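You operate a simulated robot arm through the tools that you are given. There is no shell and no other tool. Be economical: measure what you need, move in short steps, check, and stop when the job is done.

You are at the controls of a simulated robot arm. One attempt, no reset.

## Task
Stack the tin that says "peas" from the short work bench on top of the tin labelled "beans".

Only the result counts: the job must be done as asked and must still hold three seconds after the hand-in. Knocking over, shifting, dropping, spilling or breaking anything else fails it.

## Robot
A 7-joint arm with a two-finger parallel gripper, fixed in place. Base frame: the origin is at the foot of the arm, x ahead of it, y to its left, z up; the work surface is at about z = 0.84. Readings come in m, degrees, newtons and seconds.
Its first joint turns from -166.0 to 166.0 degrees. Payload 4.4 kg.
Tool frame: the origin (TCP) lies between the finger pads and is the grasp point; the fingertips stand 0.023 m ahead of it; z points along the fingers, y is the line along which they close. Largest opening 0.094 m; finger width 0.038, thickness 0.01; the body of the gripper, 0.054 by 0.096 m, starts 0.039 m behind the TCP.
Orientation is that of the tool frame in the base frame, as a unit quaternion [w, x, y, z]. With the fingers straight down and closing along the base's y, the tool's x points along the base's -x, its y along +y and its z along -z.

## Interface
- The arm moves only by the tool arm_command. Its argument "series" is a list that holds one entry, the list of rows, each a list of 7 numbers: the gripper command, from -1 (shut) to 1 (fully open), values between in proportion, then the shift along the tool's x, y, z in cm, then the turn, a rotation vector about the tool's x, y, z in degrees. In form: [[[fingers, x, y, z, wx, wy, wz], ...]]. A call has 1 to 12 rows; each row is the pose to reach, as a shift and turn from the pose commanded when the call began, along the tool's axes at that moment. Each row takes 0.2 s and may step no farther than 0.05 m and 8.6 degrees from the row before; otherwise, or with a gripper value out of range, the whole call is refused. Where a pose cannot be reached the arm comes as near as it can. A force on the tool above 40 N (or 10 N above the force at the start of the call, whichever is more), or a blocked arm, ends the call early, and 0.2 s more pass. Each finger travels about 0.072 m/s and halts on what it meets, pressing with about 27 N; the grip force reading is that of the motor and also rises with nothing between the fingers. The clock runs only during rows and for 0.2 s after the last one: add rows that repeat a pose to give the fingers time. The reply holds the time, the measured pose of the TCP, the force on the tool along the base axes, the opening and the grip force, in the units named above and with some noise.
- Cameras (640 x 400 px; columns grow to the right, rows downward): "scene" is fixed at [0.22, -0.4997, 1.6275]; the picture's right is [0.81, -0.59, 0.00], its down [-0.37, -0.50, -0.79] and it looks along [0.46, 0.63, -0.62] (base axes); focal length 333 px, centre (320, 200). "wrist" rides on the gripper at [0.086, 0.016, -0.074] in the tool frame; the picture's right is [-0.18, 0.98, 0.00], its down [-0.58, -0.11, -0.81] and it looks along [-0.79, -0.15, 0.59] (tool axes); focal length 243 px, centre (320, 200). There is no depth. A picture from a camera that has moved, and an enlarged one, comes with that camera's place and axes in the base frame and with its lens.
- capture(camera): a new picture of that camera. No time passes.
- inspect(camera, box): a new picture of the part [left, top, right, bottom] of that camera's present view, enlarged. No time passes.
- job_done(): hands the job in; it is judged then, once.

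Go step by step. Nothing tells you positions but the pictures and the camera data: compare them with the known pose of the tool, close in by small moves and look again before you grip or let go. The budget is 90 turns and 46 pictures, counting those below and the enlarged ones. Unless the task says otherwise, let go and move clear before handing in, and close with one line.

The tools are called after "Call:" as name(argument=value, ...) on one line, values as JSON. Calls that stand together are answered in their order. arm_command: Moves the arm, as the interface text tells. Its arguments: {"type":"object","properties":{"series":{"type":"array","items":{"type":"array","items":{"type":"array","items":{"type":"number"}}}}},"required":["series"]} The other tools are called the same way: capture (camera) takes a picture; inspect (camera, box) takes an enlarged picture of a part of a camera's view; job_done () hands the job in.

At the start:

```text
time: 0.0
eef_pos: [0.6343, 0.1997, 1.2101]
tool_rot: [0.001, 0.001, 1.0, 0.001]
force: [1.1, 0.2, -0.9]
gripper_width: 0.0938
gripper_force: 0.0
```

scene: 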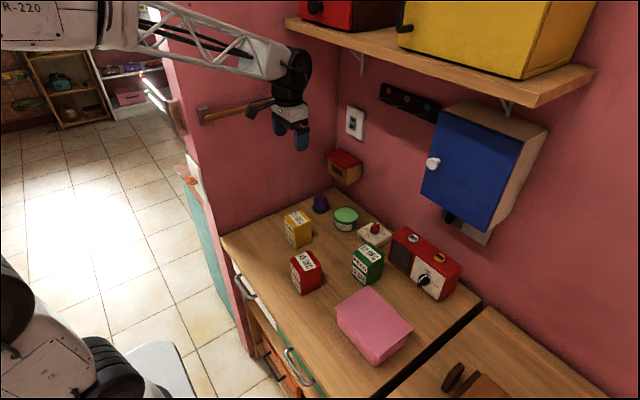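
wrist: 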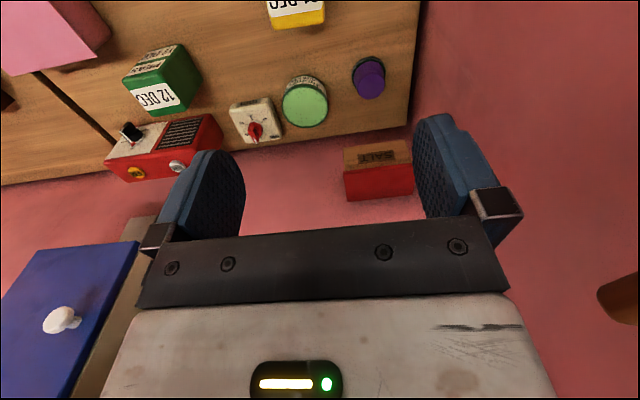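

I see three tins (yellow, red, green) on the bench; I need to read their labels. I'll enlarge the scene around them.

Call:
inspect(camera="scene", box=[270, 190, 400, 300])

Call:
inspect(camera="wrist", box=[100, 0, 420, 200])

```text
3.64 times, centred on (335, 245) of scene
camera zoom: at [0.22, -0.4997, 1.6275], right [0.81, -0.59, 0.0], down [-0.37, -0.5, -0.79], along [0.46, 0.63, -0.62], focal length 1211 px, centre (266, 36)
```

zoom: 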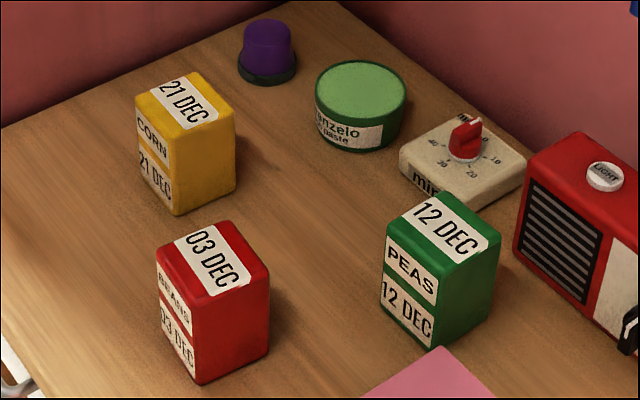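

```text
2.00 times, centred on (260, 100) of wrist
camera zoom: at [0.5483, 0.2152, 1.2852], right [0.18, 0.98, 0.0], down [0.58, -0.11, 0.81], along [0.79, -0.15, -0.59], focal length 485 px, centre (440, 400)
```

zoom: 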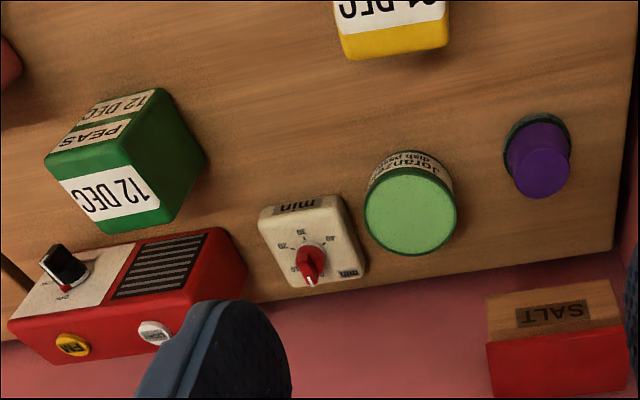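

Green is peas (about x 0.696, y -0.076, top z ~0.94) and red is beans (about x 0.541, y 0.007). I'll move over the peas tin at a safe height and look again.

Call:
arm_command(series=[[[1, 0, -3.5, 1.5, 0, 0, 0], [1, 0, -7, 3, 0, 0, 0], [1, 0, -10.5, 4.5, 0, 0, 0], [1, 0, -14, 6, 0, 0, 0], [1, 0, -17.5, 7.5, 0, 0, 0], [1, 0, -21, 9, 0, 0, 0], [1, 0, -24.5, 10.5, 0, 0, 0], [1, 0, -27.6, 12, 0, 0, 0], [1, 0, -27.6, 12, 0, 0, 0]]])

Call:
capture(camera="wrist")

Call:
capture(camera="scene")

```text
time: 2.0
eef_pos: [0.6355, -0.0755, 1.0888]
tool_rot: [0.001, 0.0, 1.0, 0.0]
force: [-0.5, -0.2, 0.0]
gripper_width: 0.0941
gripper_force: 0.1
```

```text
41 pictures are left
camera wrist: at [0.5486, -0.0601, 1.1637], right [0.18, 0.98, 0.0], down [0.58, -0.11, 0.81], along [0.79, -0.15, -0.59], focal length 243 px, centre (320, 200)
```

wrist: 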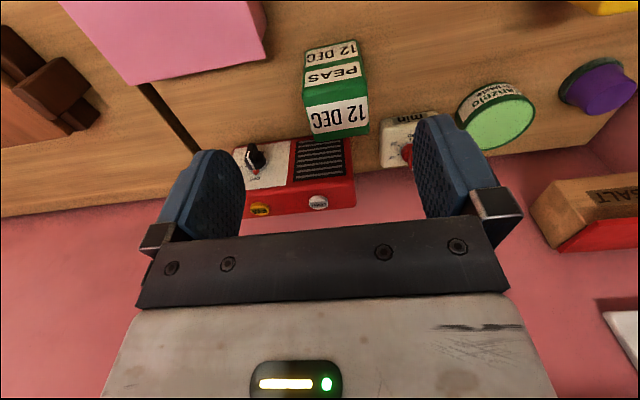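

```text
40 pictures are left
```

scene: 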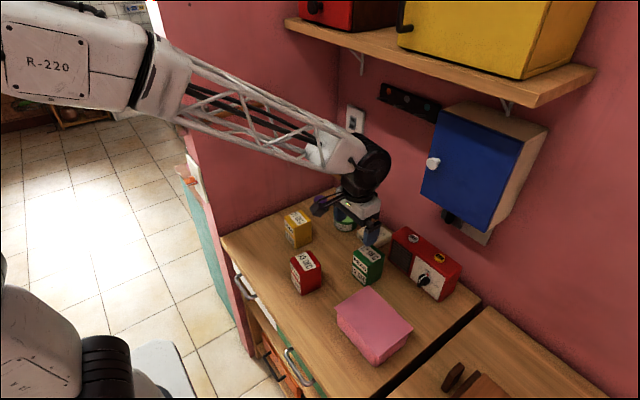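

Call:
inspect(camera="wrist", box=[270, 20, 400, 150])

```text
3.08 times, centred on (335, 85) of wrist
camera zoom: at [0.5486, -0.0601, 1.1637], right [0.18, 0.98, 0.0], down [0.58, -0.11, 0.81], along [0.79, -0.15, -0.59], focal length 746 px, centre (274, 554)
```

zoom: 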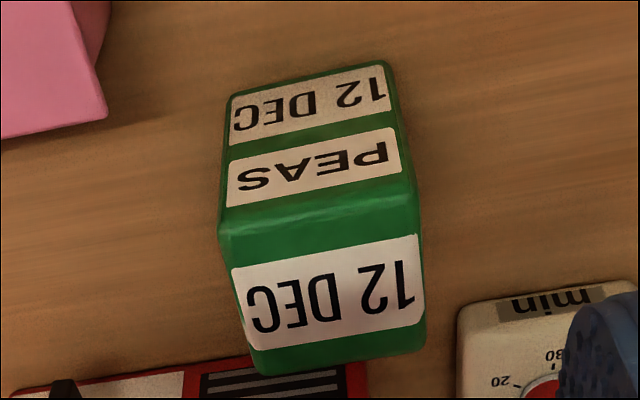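

The peas tin's centre is about (0.702, -0.071), nearly axis-aligned, spanning 6 x 6.3 cm. Before gripping I'll take the same kind of view of the beans tin.

Call:
arm_command(series=[[[1, 4, 2, 0, 0, 0, 0], [1, 8, 4, 0, 0, 0, 0], [1, 12, 6, 0, 0, 0, 0], [1, 16, 7.8, 0, 0, 0, 0], [1, 16, 7.8, 0, 0, 0, 0]]])

Call:
inspect(camera="wrist", box=[270, 20, 400, 150])

```text
time: 3.2
eef_pos: [0.4762, 0.0014, 1.0879]
tool_rot: [0.0, 0.001, 1.0, -0.001]
force: [0.7, 0.0, 0.7]
gripper_width: 0.0938
gripper_force: 0.1
```

```text
3.08 times, centred on (335, 85) of wrist
camera zoom: at [0.388, 0.0168, 1.1633], right [0.18, 0.98, 0.0], down [0.58, -0.11, 0.81], along [0.79, -0.15, -0.59], focal length 746 px, centre (274, 554)
```

zoom: 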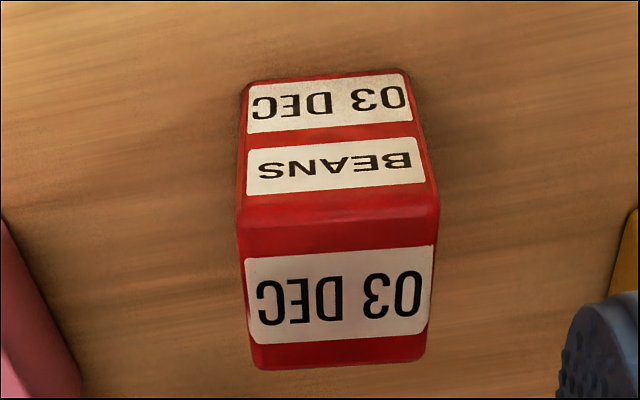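

Beans centre is about (0.5435, 0.010), yawed about -5°. Now I'll go above the peas tin and check alignment.

Call:
arm_command(series=[[[1, -4, -1.3, 0, 0, 0, 0], [1, -8, -2.6, 0, 0, 0, 0], [1, -12, -3.9, 0, 0, 0, 0], [1, -16, -5.2, 1, 0, 0, 0], [1, -20, -6.5, 3, 0, 0, 0], [1, -22.6, -7.2, 6, 0, 0, 0], [1, -22.6, -7.2, 8, 0, 0, 0], [1, -22.6, -7.2, 8, 0, 0, 0]]])

Call:
capture(camera="wrist")

Call:
inspect(camera="scene", box=[290, 170, 450, 300])

```text
time: 5.0
eef_pos: [0.7022, -0.0704, 1.0102]
tool_rot: [0.0, 0.0, 1.0, 0.0]
force: [0.2, 0.4, -0.8]
gripper_width: 0.0938
gripper_force: 0.0
```

```text
37 pictures are left
camera wrist: at [0.6145, -0.0549, 1.0855], right [0.18, 0.98, 0.0], down [0.58, -0.11, 0.81], along [0.79, -0.15, -0.59], focal length 243 px, centre (320, 200)
```

wrist: 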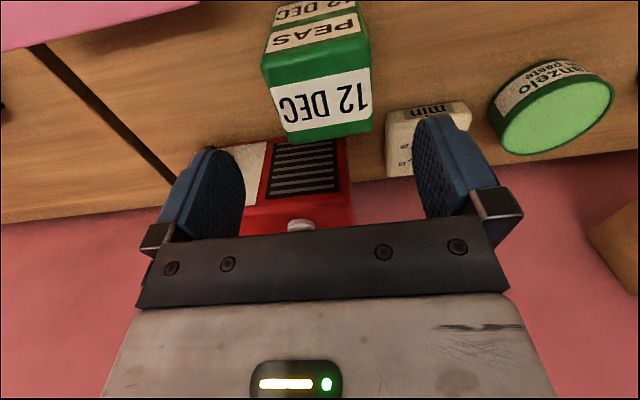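

```text
3.08 times, centred on (370, 235) of scene
camera zoom: at [0.22, -0.4997, 1.6275], right [0.81, -0.59, 0.0], down [-0.37, -0.5, -0.79], along [0.46, 0.63, -0.62], focal length 1024 px, centre (166, 92)
```

zoom: 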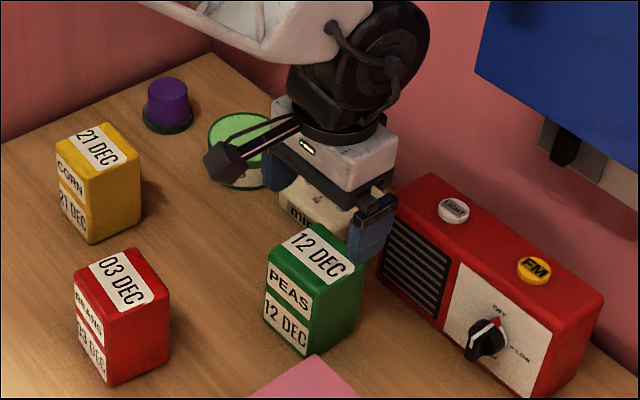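

The tin is centred under the gripper with clearance on both sides. I'll descend to TCP z ≈ 0.917 with fingers open.

Call:
arm_command(series=[[[1, 0, 0, 2.5, 0, 0, 0], [1, 0, 0, 5, 0, 0, 0], [1, 0, 0, 7, 0, 0, 0], [1, 0, 0, 8.3, 0, 0, 0], [1, 0, 0, 9.3, 0, 0, 0], [1, 0, 0, 9.3, 0, 0, 0]]])

Call:
capture(camera="wrist")

Call:
inspect(camera="scene", box=[290, 170, 450, 300])

```text
time: 6.4
eef_pos: [0.7007, -0.072, 0.9154]
tool_rot: [0.0, 0.0, 1.0, 0.0]
force: [-0.1, 0.3, 0.2]
gripper_width: 0.094
gripper_force: 0.0
```

```text
35 pictures are left
camera wrist: at [0.6133, -0.0549, 0.9919], right [0.18, 0.98, 0.0], down [0.58, -0.11, 0.81], along [0.79, -0.15, -0.59], focal length 243 px, centre (320, 200)
```

wrist: 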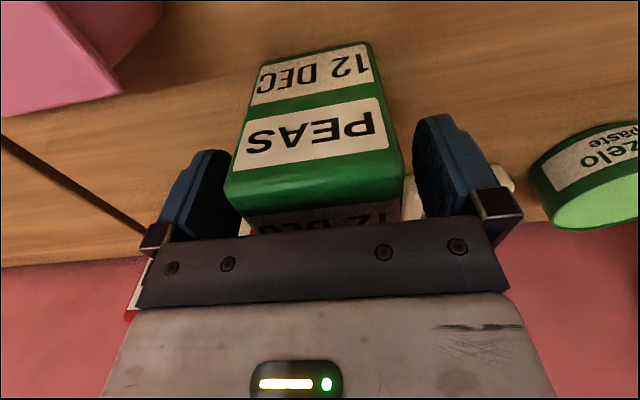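

```text
3.08 times, centred on (370, 235) of scene
camera zoom: at [0.22, -0.4997, 1.6275], right [0.81, -0.59, 0.0], down [-0.37, -0.5, -0.79], along [0.46, 0.63, -0.62], focal length 1024 px, centre (166, 92)
```

zoom: 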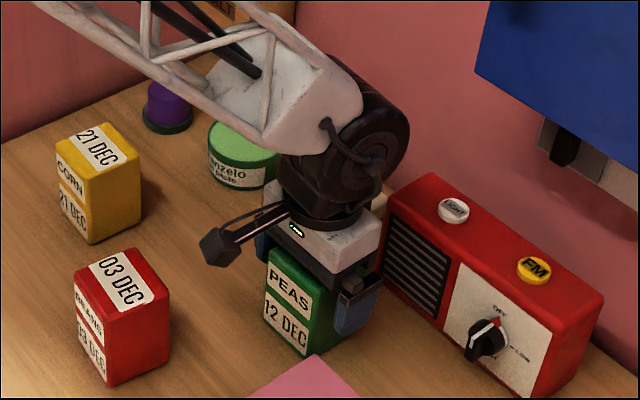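

The fingers straddle the tin. Closing the grip, then a small test lift.

Call:
arm_command(series=[[[0.4, 0, 0, 0, 0, 0, 0], [-1, 0, 0, 0, 0, 0, 0], [-1, 0, 0, 0, 0, 0, 0], [-1, 0, 0, 0, 0, 0, 0], [-1, 0, 0, 0, 0, 0, 0]]])

Call:
capture(camera="wrist")

```text
time: 7.6
eef_pos: [0.7012, -0.0711, 0.9162]
tool_rot: [0.0, 0.0, 1.0, 0.0]
force: [0.5, -0.3, 0.8]
gripper_width: 0.0659
gripper_force: 27.3
```

```text
33 pictures are left
camera wrist: at [0.6133, -0.0549, 0.9921], right [0.18, 0.98, 0.0], down [0.58, -0.11, 0.81], along [0.79, -0.15, -0.59], focal length 243 px, centre (320, 200)
```

wrist: 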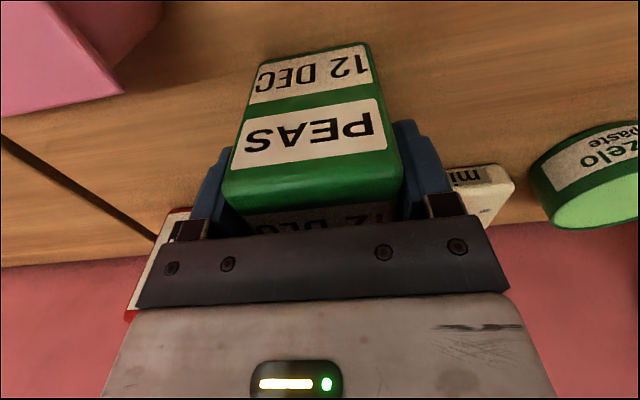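

Gripped at 6.6 cm. Lifting straight up.

Call:
arm_command(series=[[[-1, 0, 0, -1, 0, 0, 0], [-1, 0, 0, -3, 0, 0, 0], [-1, 0, 0, -6, 0, 0, 0], [-1, 0, 0, -9, 0, 0, 0], [-1, 0, 0, -12, 0, 0, 0], [-1, 0, 0, -15, 0, 0, 0], [-1, 0, 0, -15, 0, 0, 0]]])

Call:
capture(camera="wrist")

Call:
capture(camera="scene")

```text
time: 9.2
eef_pos: [0.7018, -0.0707, 1.0671]
tool_rot: [0.0, 0.0, 1.0, 0.0]
force: [-0.4, 0.2, -4.2]
gripper_width: 0.0656
gripper_force: 27.0
```

```text
32 pictures are left
camera wrist: at [0.6138, -0.0531, 1.1425], right [0.18, 0.98, 0.0], down [0.58, -0.11, 0.81], along [0.79, -0.15, -0.59], focal length 243 px, centre (320, 200)
```

wrist: 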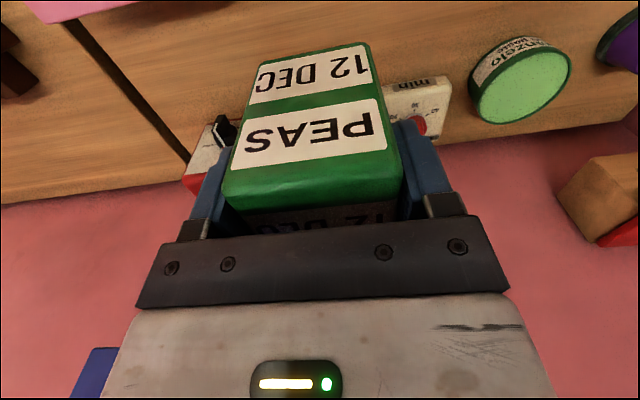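

```text
31 pictures are left
```

scene: 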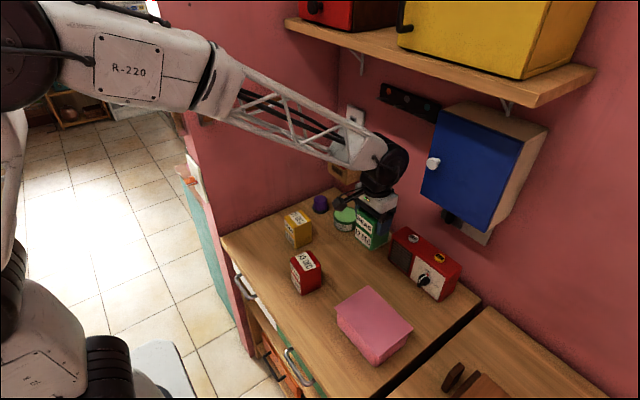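

The tin hangs level. Moving over the beans tin, with the yaw matched, staying about 5 cm above its top.

Call:
arm_command(series=[[[-1, 3, 1.5, 0, 0, 0, 1], [-1, 6, 3, 0, 0, 0, 2], [-1, 9, 4.5, 0, 0, 0, 3], [-1, 12, 6, 0, 0, 0, 4], [-1, 14, 7, 0, 0, 0, 5], [-1, 16, 8.05, 0, 0, 0, 5], [-1, 16, 8.05, 0, 0, 0, 5]]])

Call:
capture(camera="wrist")

Call:
inspect(camera="scene", box=[250, 180, 380, 310])

```text
time: 10.8
eef_pos: [0.5405, 0.0094, 1.0666]
tool_rot: [0.001, 0.044, 0.999, 0.001]
force: [0.9, 0.7, -3.6]
gripper_width: 0.0658
gripper_force: 27.5
```

```text
30 pictures are left
camera wrist: at [0.4556, 0.033, 1.1414], right [0.27, 0.96, 0.0], down [0.57, -0.16, 0.81], along [0.78, -0.22, -0.59], focal length 243 px, centre (320, 200)
```

wrist: 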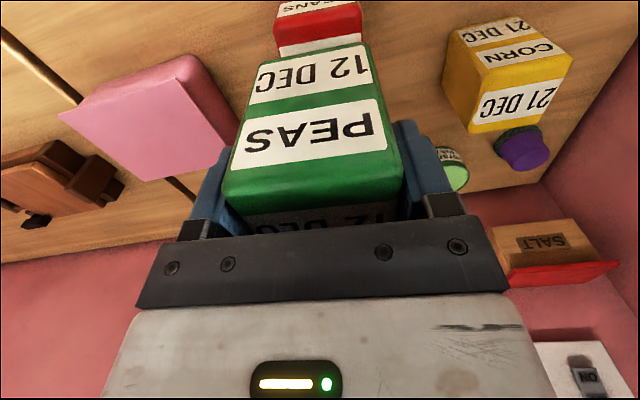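

```text
3.08 times, centred on (315, 245) of scene
camera zoom: at [0.22, -0.4997, 1.6275], right [0.81, -0.59, 0.0], down [-0.37, -0.5, -0.79], along [0.46, 0.63, -0.62], focal length 1024 px, centre (335, 62)
```

zoom: 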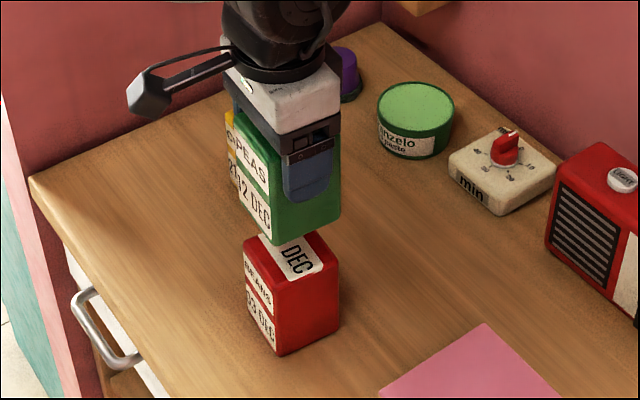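

The tins look aligned in both views. Lowering 4 cm and checking again.

Call:
arm_command(series=[[[-1, -0.1, 0, 1.5, 0, 0, 0], [-1, -0.1, 0, 3, 0, 0, 0], [-1, -0.1, 0, 4, 0, 0, 0], [-1, -0.1, 0, 4, 0, 0, 0]]])

Call:
inspect(camera="wrist", box=[220, 0, 420, 125])

Call:
inspect(camera="scene", box=[265, 210, 355, 310])

```text
time: 11.8
eef_pos: [0.5434, 0.0098, 1.0265]
tool_rot: [-0.001, 0.044, 0.999, 0.0]
force: [0.6, 0.3, -4.1]
gripper_width: 0.066
gripper_force: 27.0
```

```text
3.20 times, centred on (320, 62) of wrist
camera zoom: at [0.4577, 0.034, 1.1021], right [0.27, 0.96, 0.0], down [0.57, -0.16, 0.81], along [0.78, -0.22, -0.59], focal length 776 px, centre (320, 640)
```

zoom: 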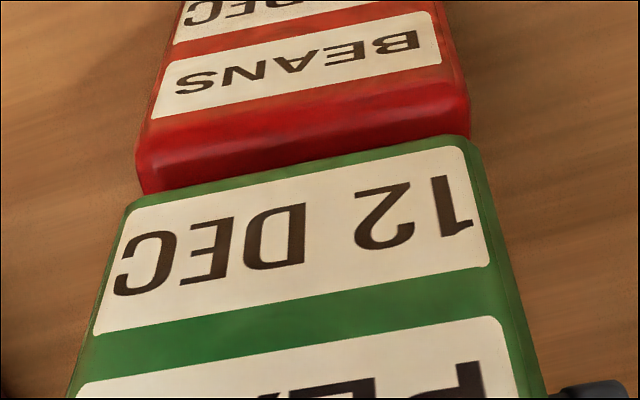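

```text
4.00 times, centred on (310, 260) of scene
camera zoom: at [0.22, -0.4997, 1.6275], right [0.81, -0.59, 0.0], down [-0.37, -0.5, -0.79], along [0.46, 0.63, -0.62], focal length 1332 px, centre (360, -40)
```

zoom: 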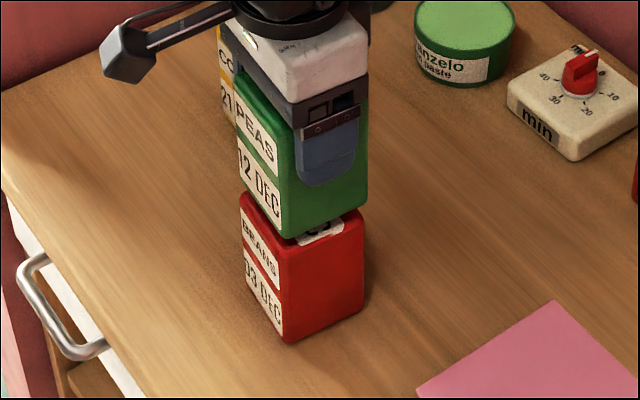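

Alignment is good, with about 1 cm gap. Lowering gently toward contact.

Call:
arm_command(series=[[[-1, 0, 0, 0.4, 0, 0, 0], [-1, 0, 0, 0.7, 0, 0, 0], [-1, 0, 0, 0.8, 0, 0, 0], [-1, 0, 0, 0.8, 0, 0, 0]]])

Call:
inspect(camera="scene", box=[265, 210, 355, 310])

```text
time: 12.8
eef_pos: [0.5427, 0.0091, 1.0186]
tool_rot: [0.0, 0.044, 0.999, -0.001]
force: [0.1, 0.0, -4.6]
gripper_width: 0.066
gripper_force: 26.9
```

```text
4.00 times, centred on (310, 260) of scene
camera zoom: at [0.22, -0.4997, 1.6275], right [0.81, -0.59, 0.0], down [-0.37, -0.5, -0.79], along [0.46, 0.63, -0.62], focal length 1332 px, centre (360, -40)
```

zoom: 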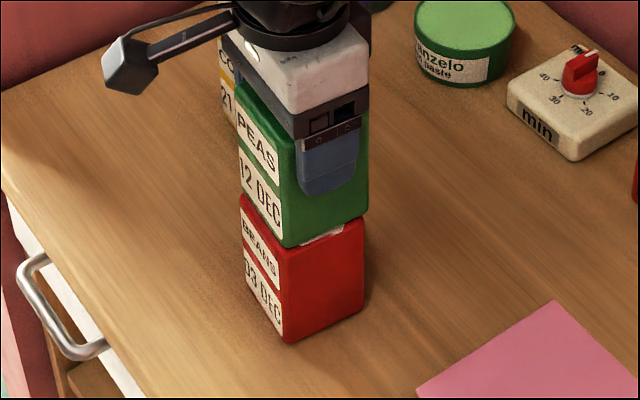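

Still hanging (weight reading unchanged), with a few millimetres left. Continuing in 1–2 mm steps.

Call:
arm_command(series=[[[-1, 0, 0, 0.2, 0, 0, 0], [-1, 0, 0, 0.3, 0, 0, 0], [-1, 0, 0, 0.3, 0, 0, 0]]])

Call:
inspect(camera="scene", box=[285, 240, 365, 290])

```text
time: 13.6
eef_pos: [0.5425, 0.0099, 1.0162]
tool_rot: [0.001, 0.043, 0.999, 0.0]
force: [-4.7, 1.2, 20.5]
gripper_width: 0.0658
gripper_force: 27.4
```

```text
8.00 times, centred on (325, 265) of scene
camera zoom: at [0.22, -0.4997, 1.6275], right [0.81, -0.59, 0.0], down [-0.37, -0.5, -0.79], along [0.46, 0.63, -0.62], focal length 2664 px, centre (280, -320)
```

zoom: 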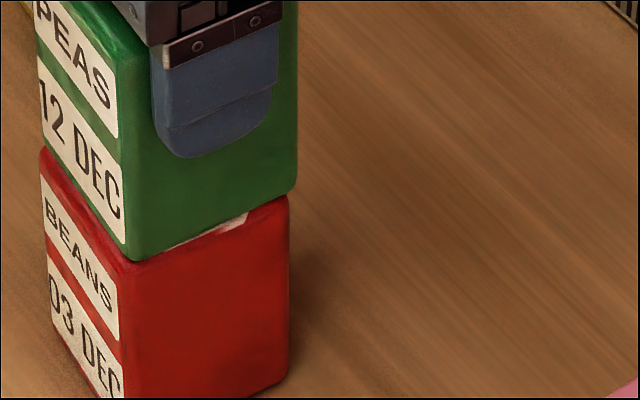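

Contact made (about 20 N upward), and the tin is well seated. I'll ease off 1 mm and open the fingers.

Call:
arm_command(series=[[[-1, 0, 0, -0.1, 0, 0, 0], [-1, 0, 0, -0.1, 0, 0, 0], [0.5, 0, 0, -0.1, 0, 0, 0], [0.8, 0, 0, -0.1, 0, 0, 0], [1, 0, 0, -0.1, 0, 0, 0], [1, 0, 0, -0.1, 0, 0, 0]]])

Call:
capture(camera="wrist")

Call:
inspect(camera="scene", box=[265, 210, 355, 310])

```text
time: 15.0
eef_pos: [0.5429, 0.0086, 1.0171]
tool_rot: [0.0, 0.044, 0.999, 0.0]
force: [-0.1, -0.6, 0.0]
gripper_width: 0.094
gripper_force: 0.0
```

```text
24 pictures are left
camera wrist: at [0.4569, 0.0327, 1.0923], right [0.27, 0.96, 0.0], down [0.57, -0.16, 0.81], along [0.78, -0.22, -0.59], focal length 243 px, centre (320, 200)
```

wrist: 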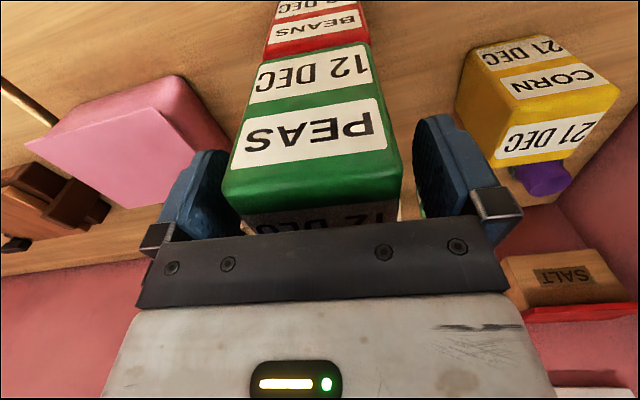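

```text
4.00 times, centred on (310, 260) of scene
camera zoom: at [0.22, -0.4997, 1.6275], right [0.81, -0.59, 0.0], down [-0.37, -0.5, -0.79], along [0.46, 0.63, -0.62], focal length 1332 px, centre (360, -40)
```

zoom: 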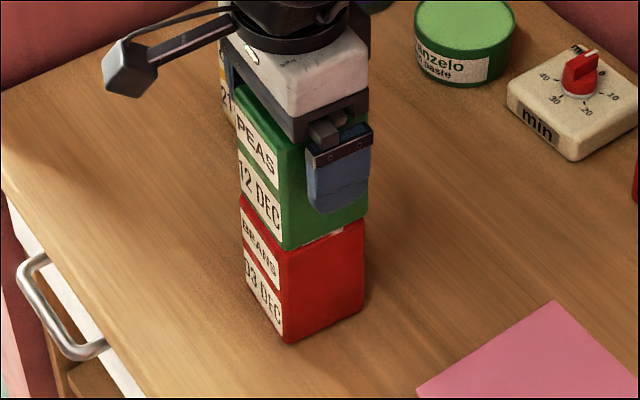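

The fingers are clear on both sides and the stack stands. Retreating straight up.

Call:
arm_command(series=[[[1, 0, 0, -1.5, 0, 0, 0], [1, 0, 0, -4, 0, 0, 0], [1, 0, 0, -7, 0, 0, 0], [1, 0, 0, -10, 0, 0, 0], [1, 0, 0, -13, 0, 0, 0], [1, 0, 0, -16, 0, 0, 0], [1, 0, 0, -16, 0, 0, 0]]])

Call:
capture(camera="scene")

Call:
inspect(camera="scene", box=[265, 210, 355, 310])

```text
time: 16.6
eef_pos: [0.5428, 0.0079, 1.1767]
tool_rot: [0.0, 0.044, 0.999, 0.0]
force: [-0.7, -0.6, -0.6]
gripper_width: 0.094
gripper_force: 0.0
```

```text
22 pictures are left
```

scene: 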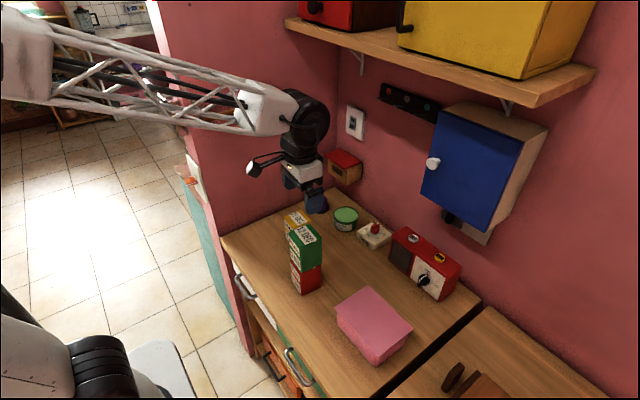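

```text
4.00 times, centred on (310, 260) of scene
camera zoom: at [0.22, -0.4997, 1.6275], right [0.81, -0.59, 0.0], down [-0.37, -0.5, -0.79], along [0.46, 0.63, -0.62], focal length 1332 px, centre (360, -40)
```

zoom: 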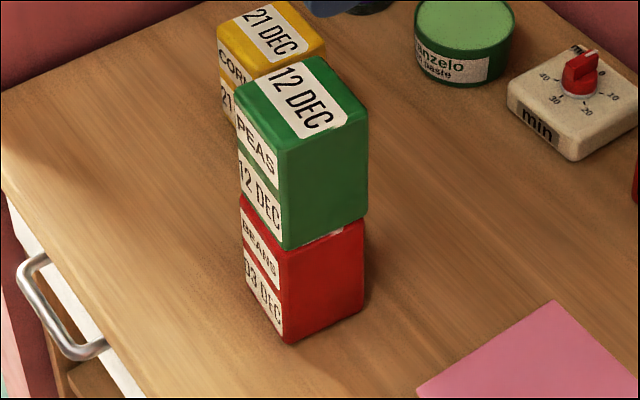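

The peas tin stands squarely on the beans tin, nothing else has moved, and the arm is clear. Handing in.

Call:
job_done()

```text
The job is handed in.
```

The peas tin is stacked on the beans tin and was standing steady when I handed in, with the gripper clear and nothing else on the bench visibly moved.
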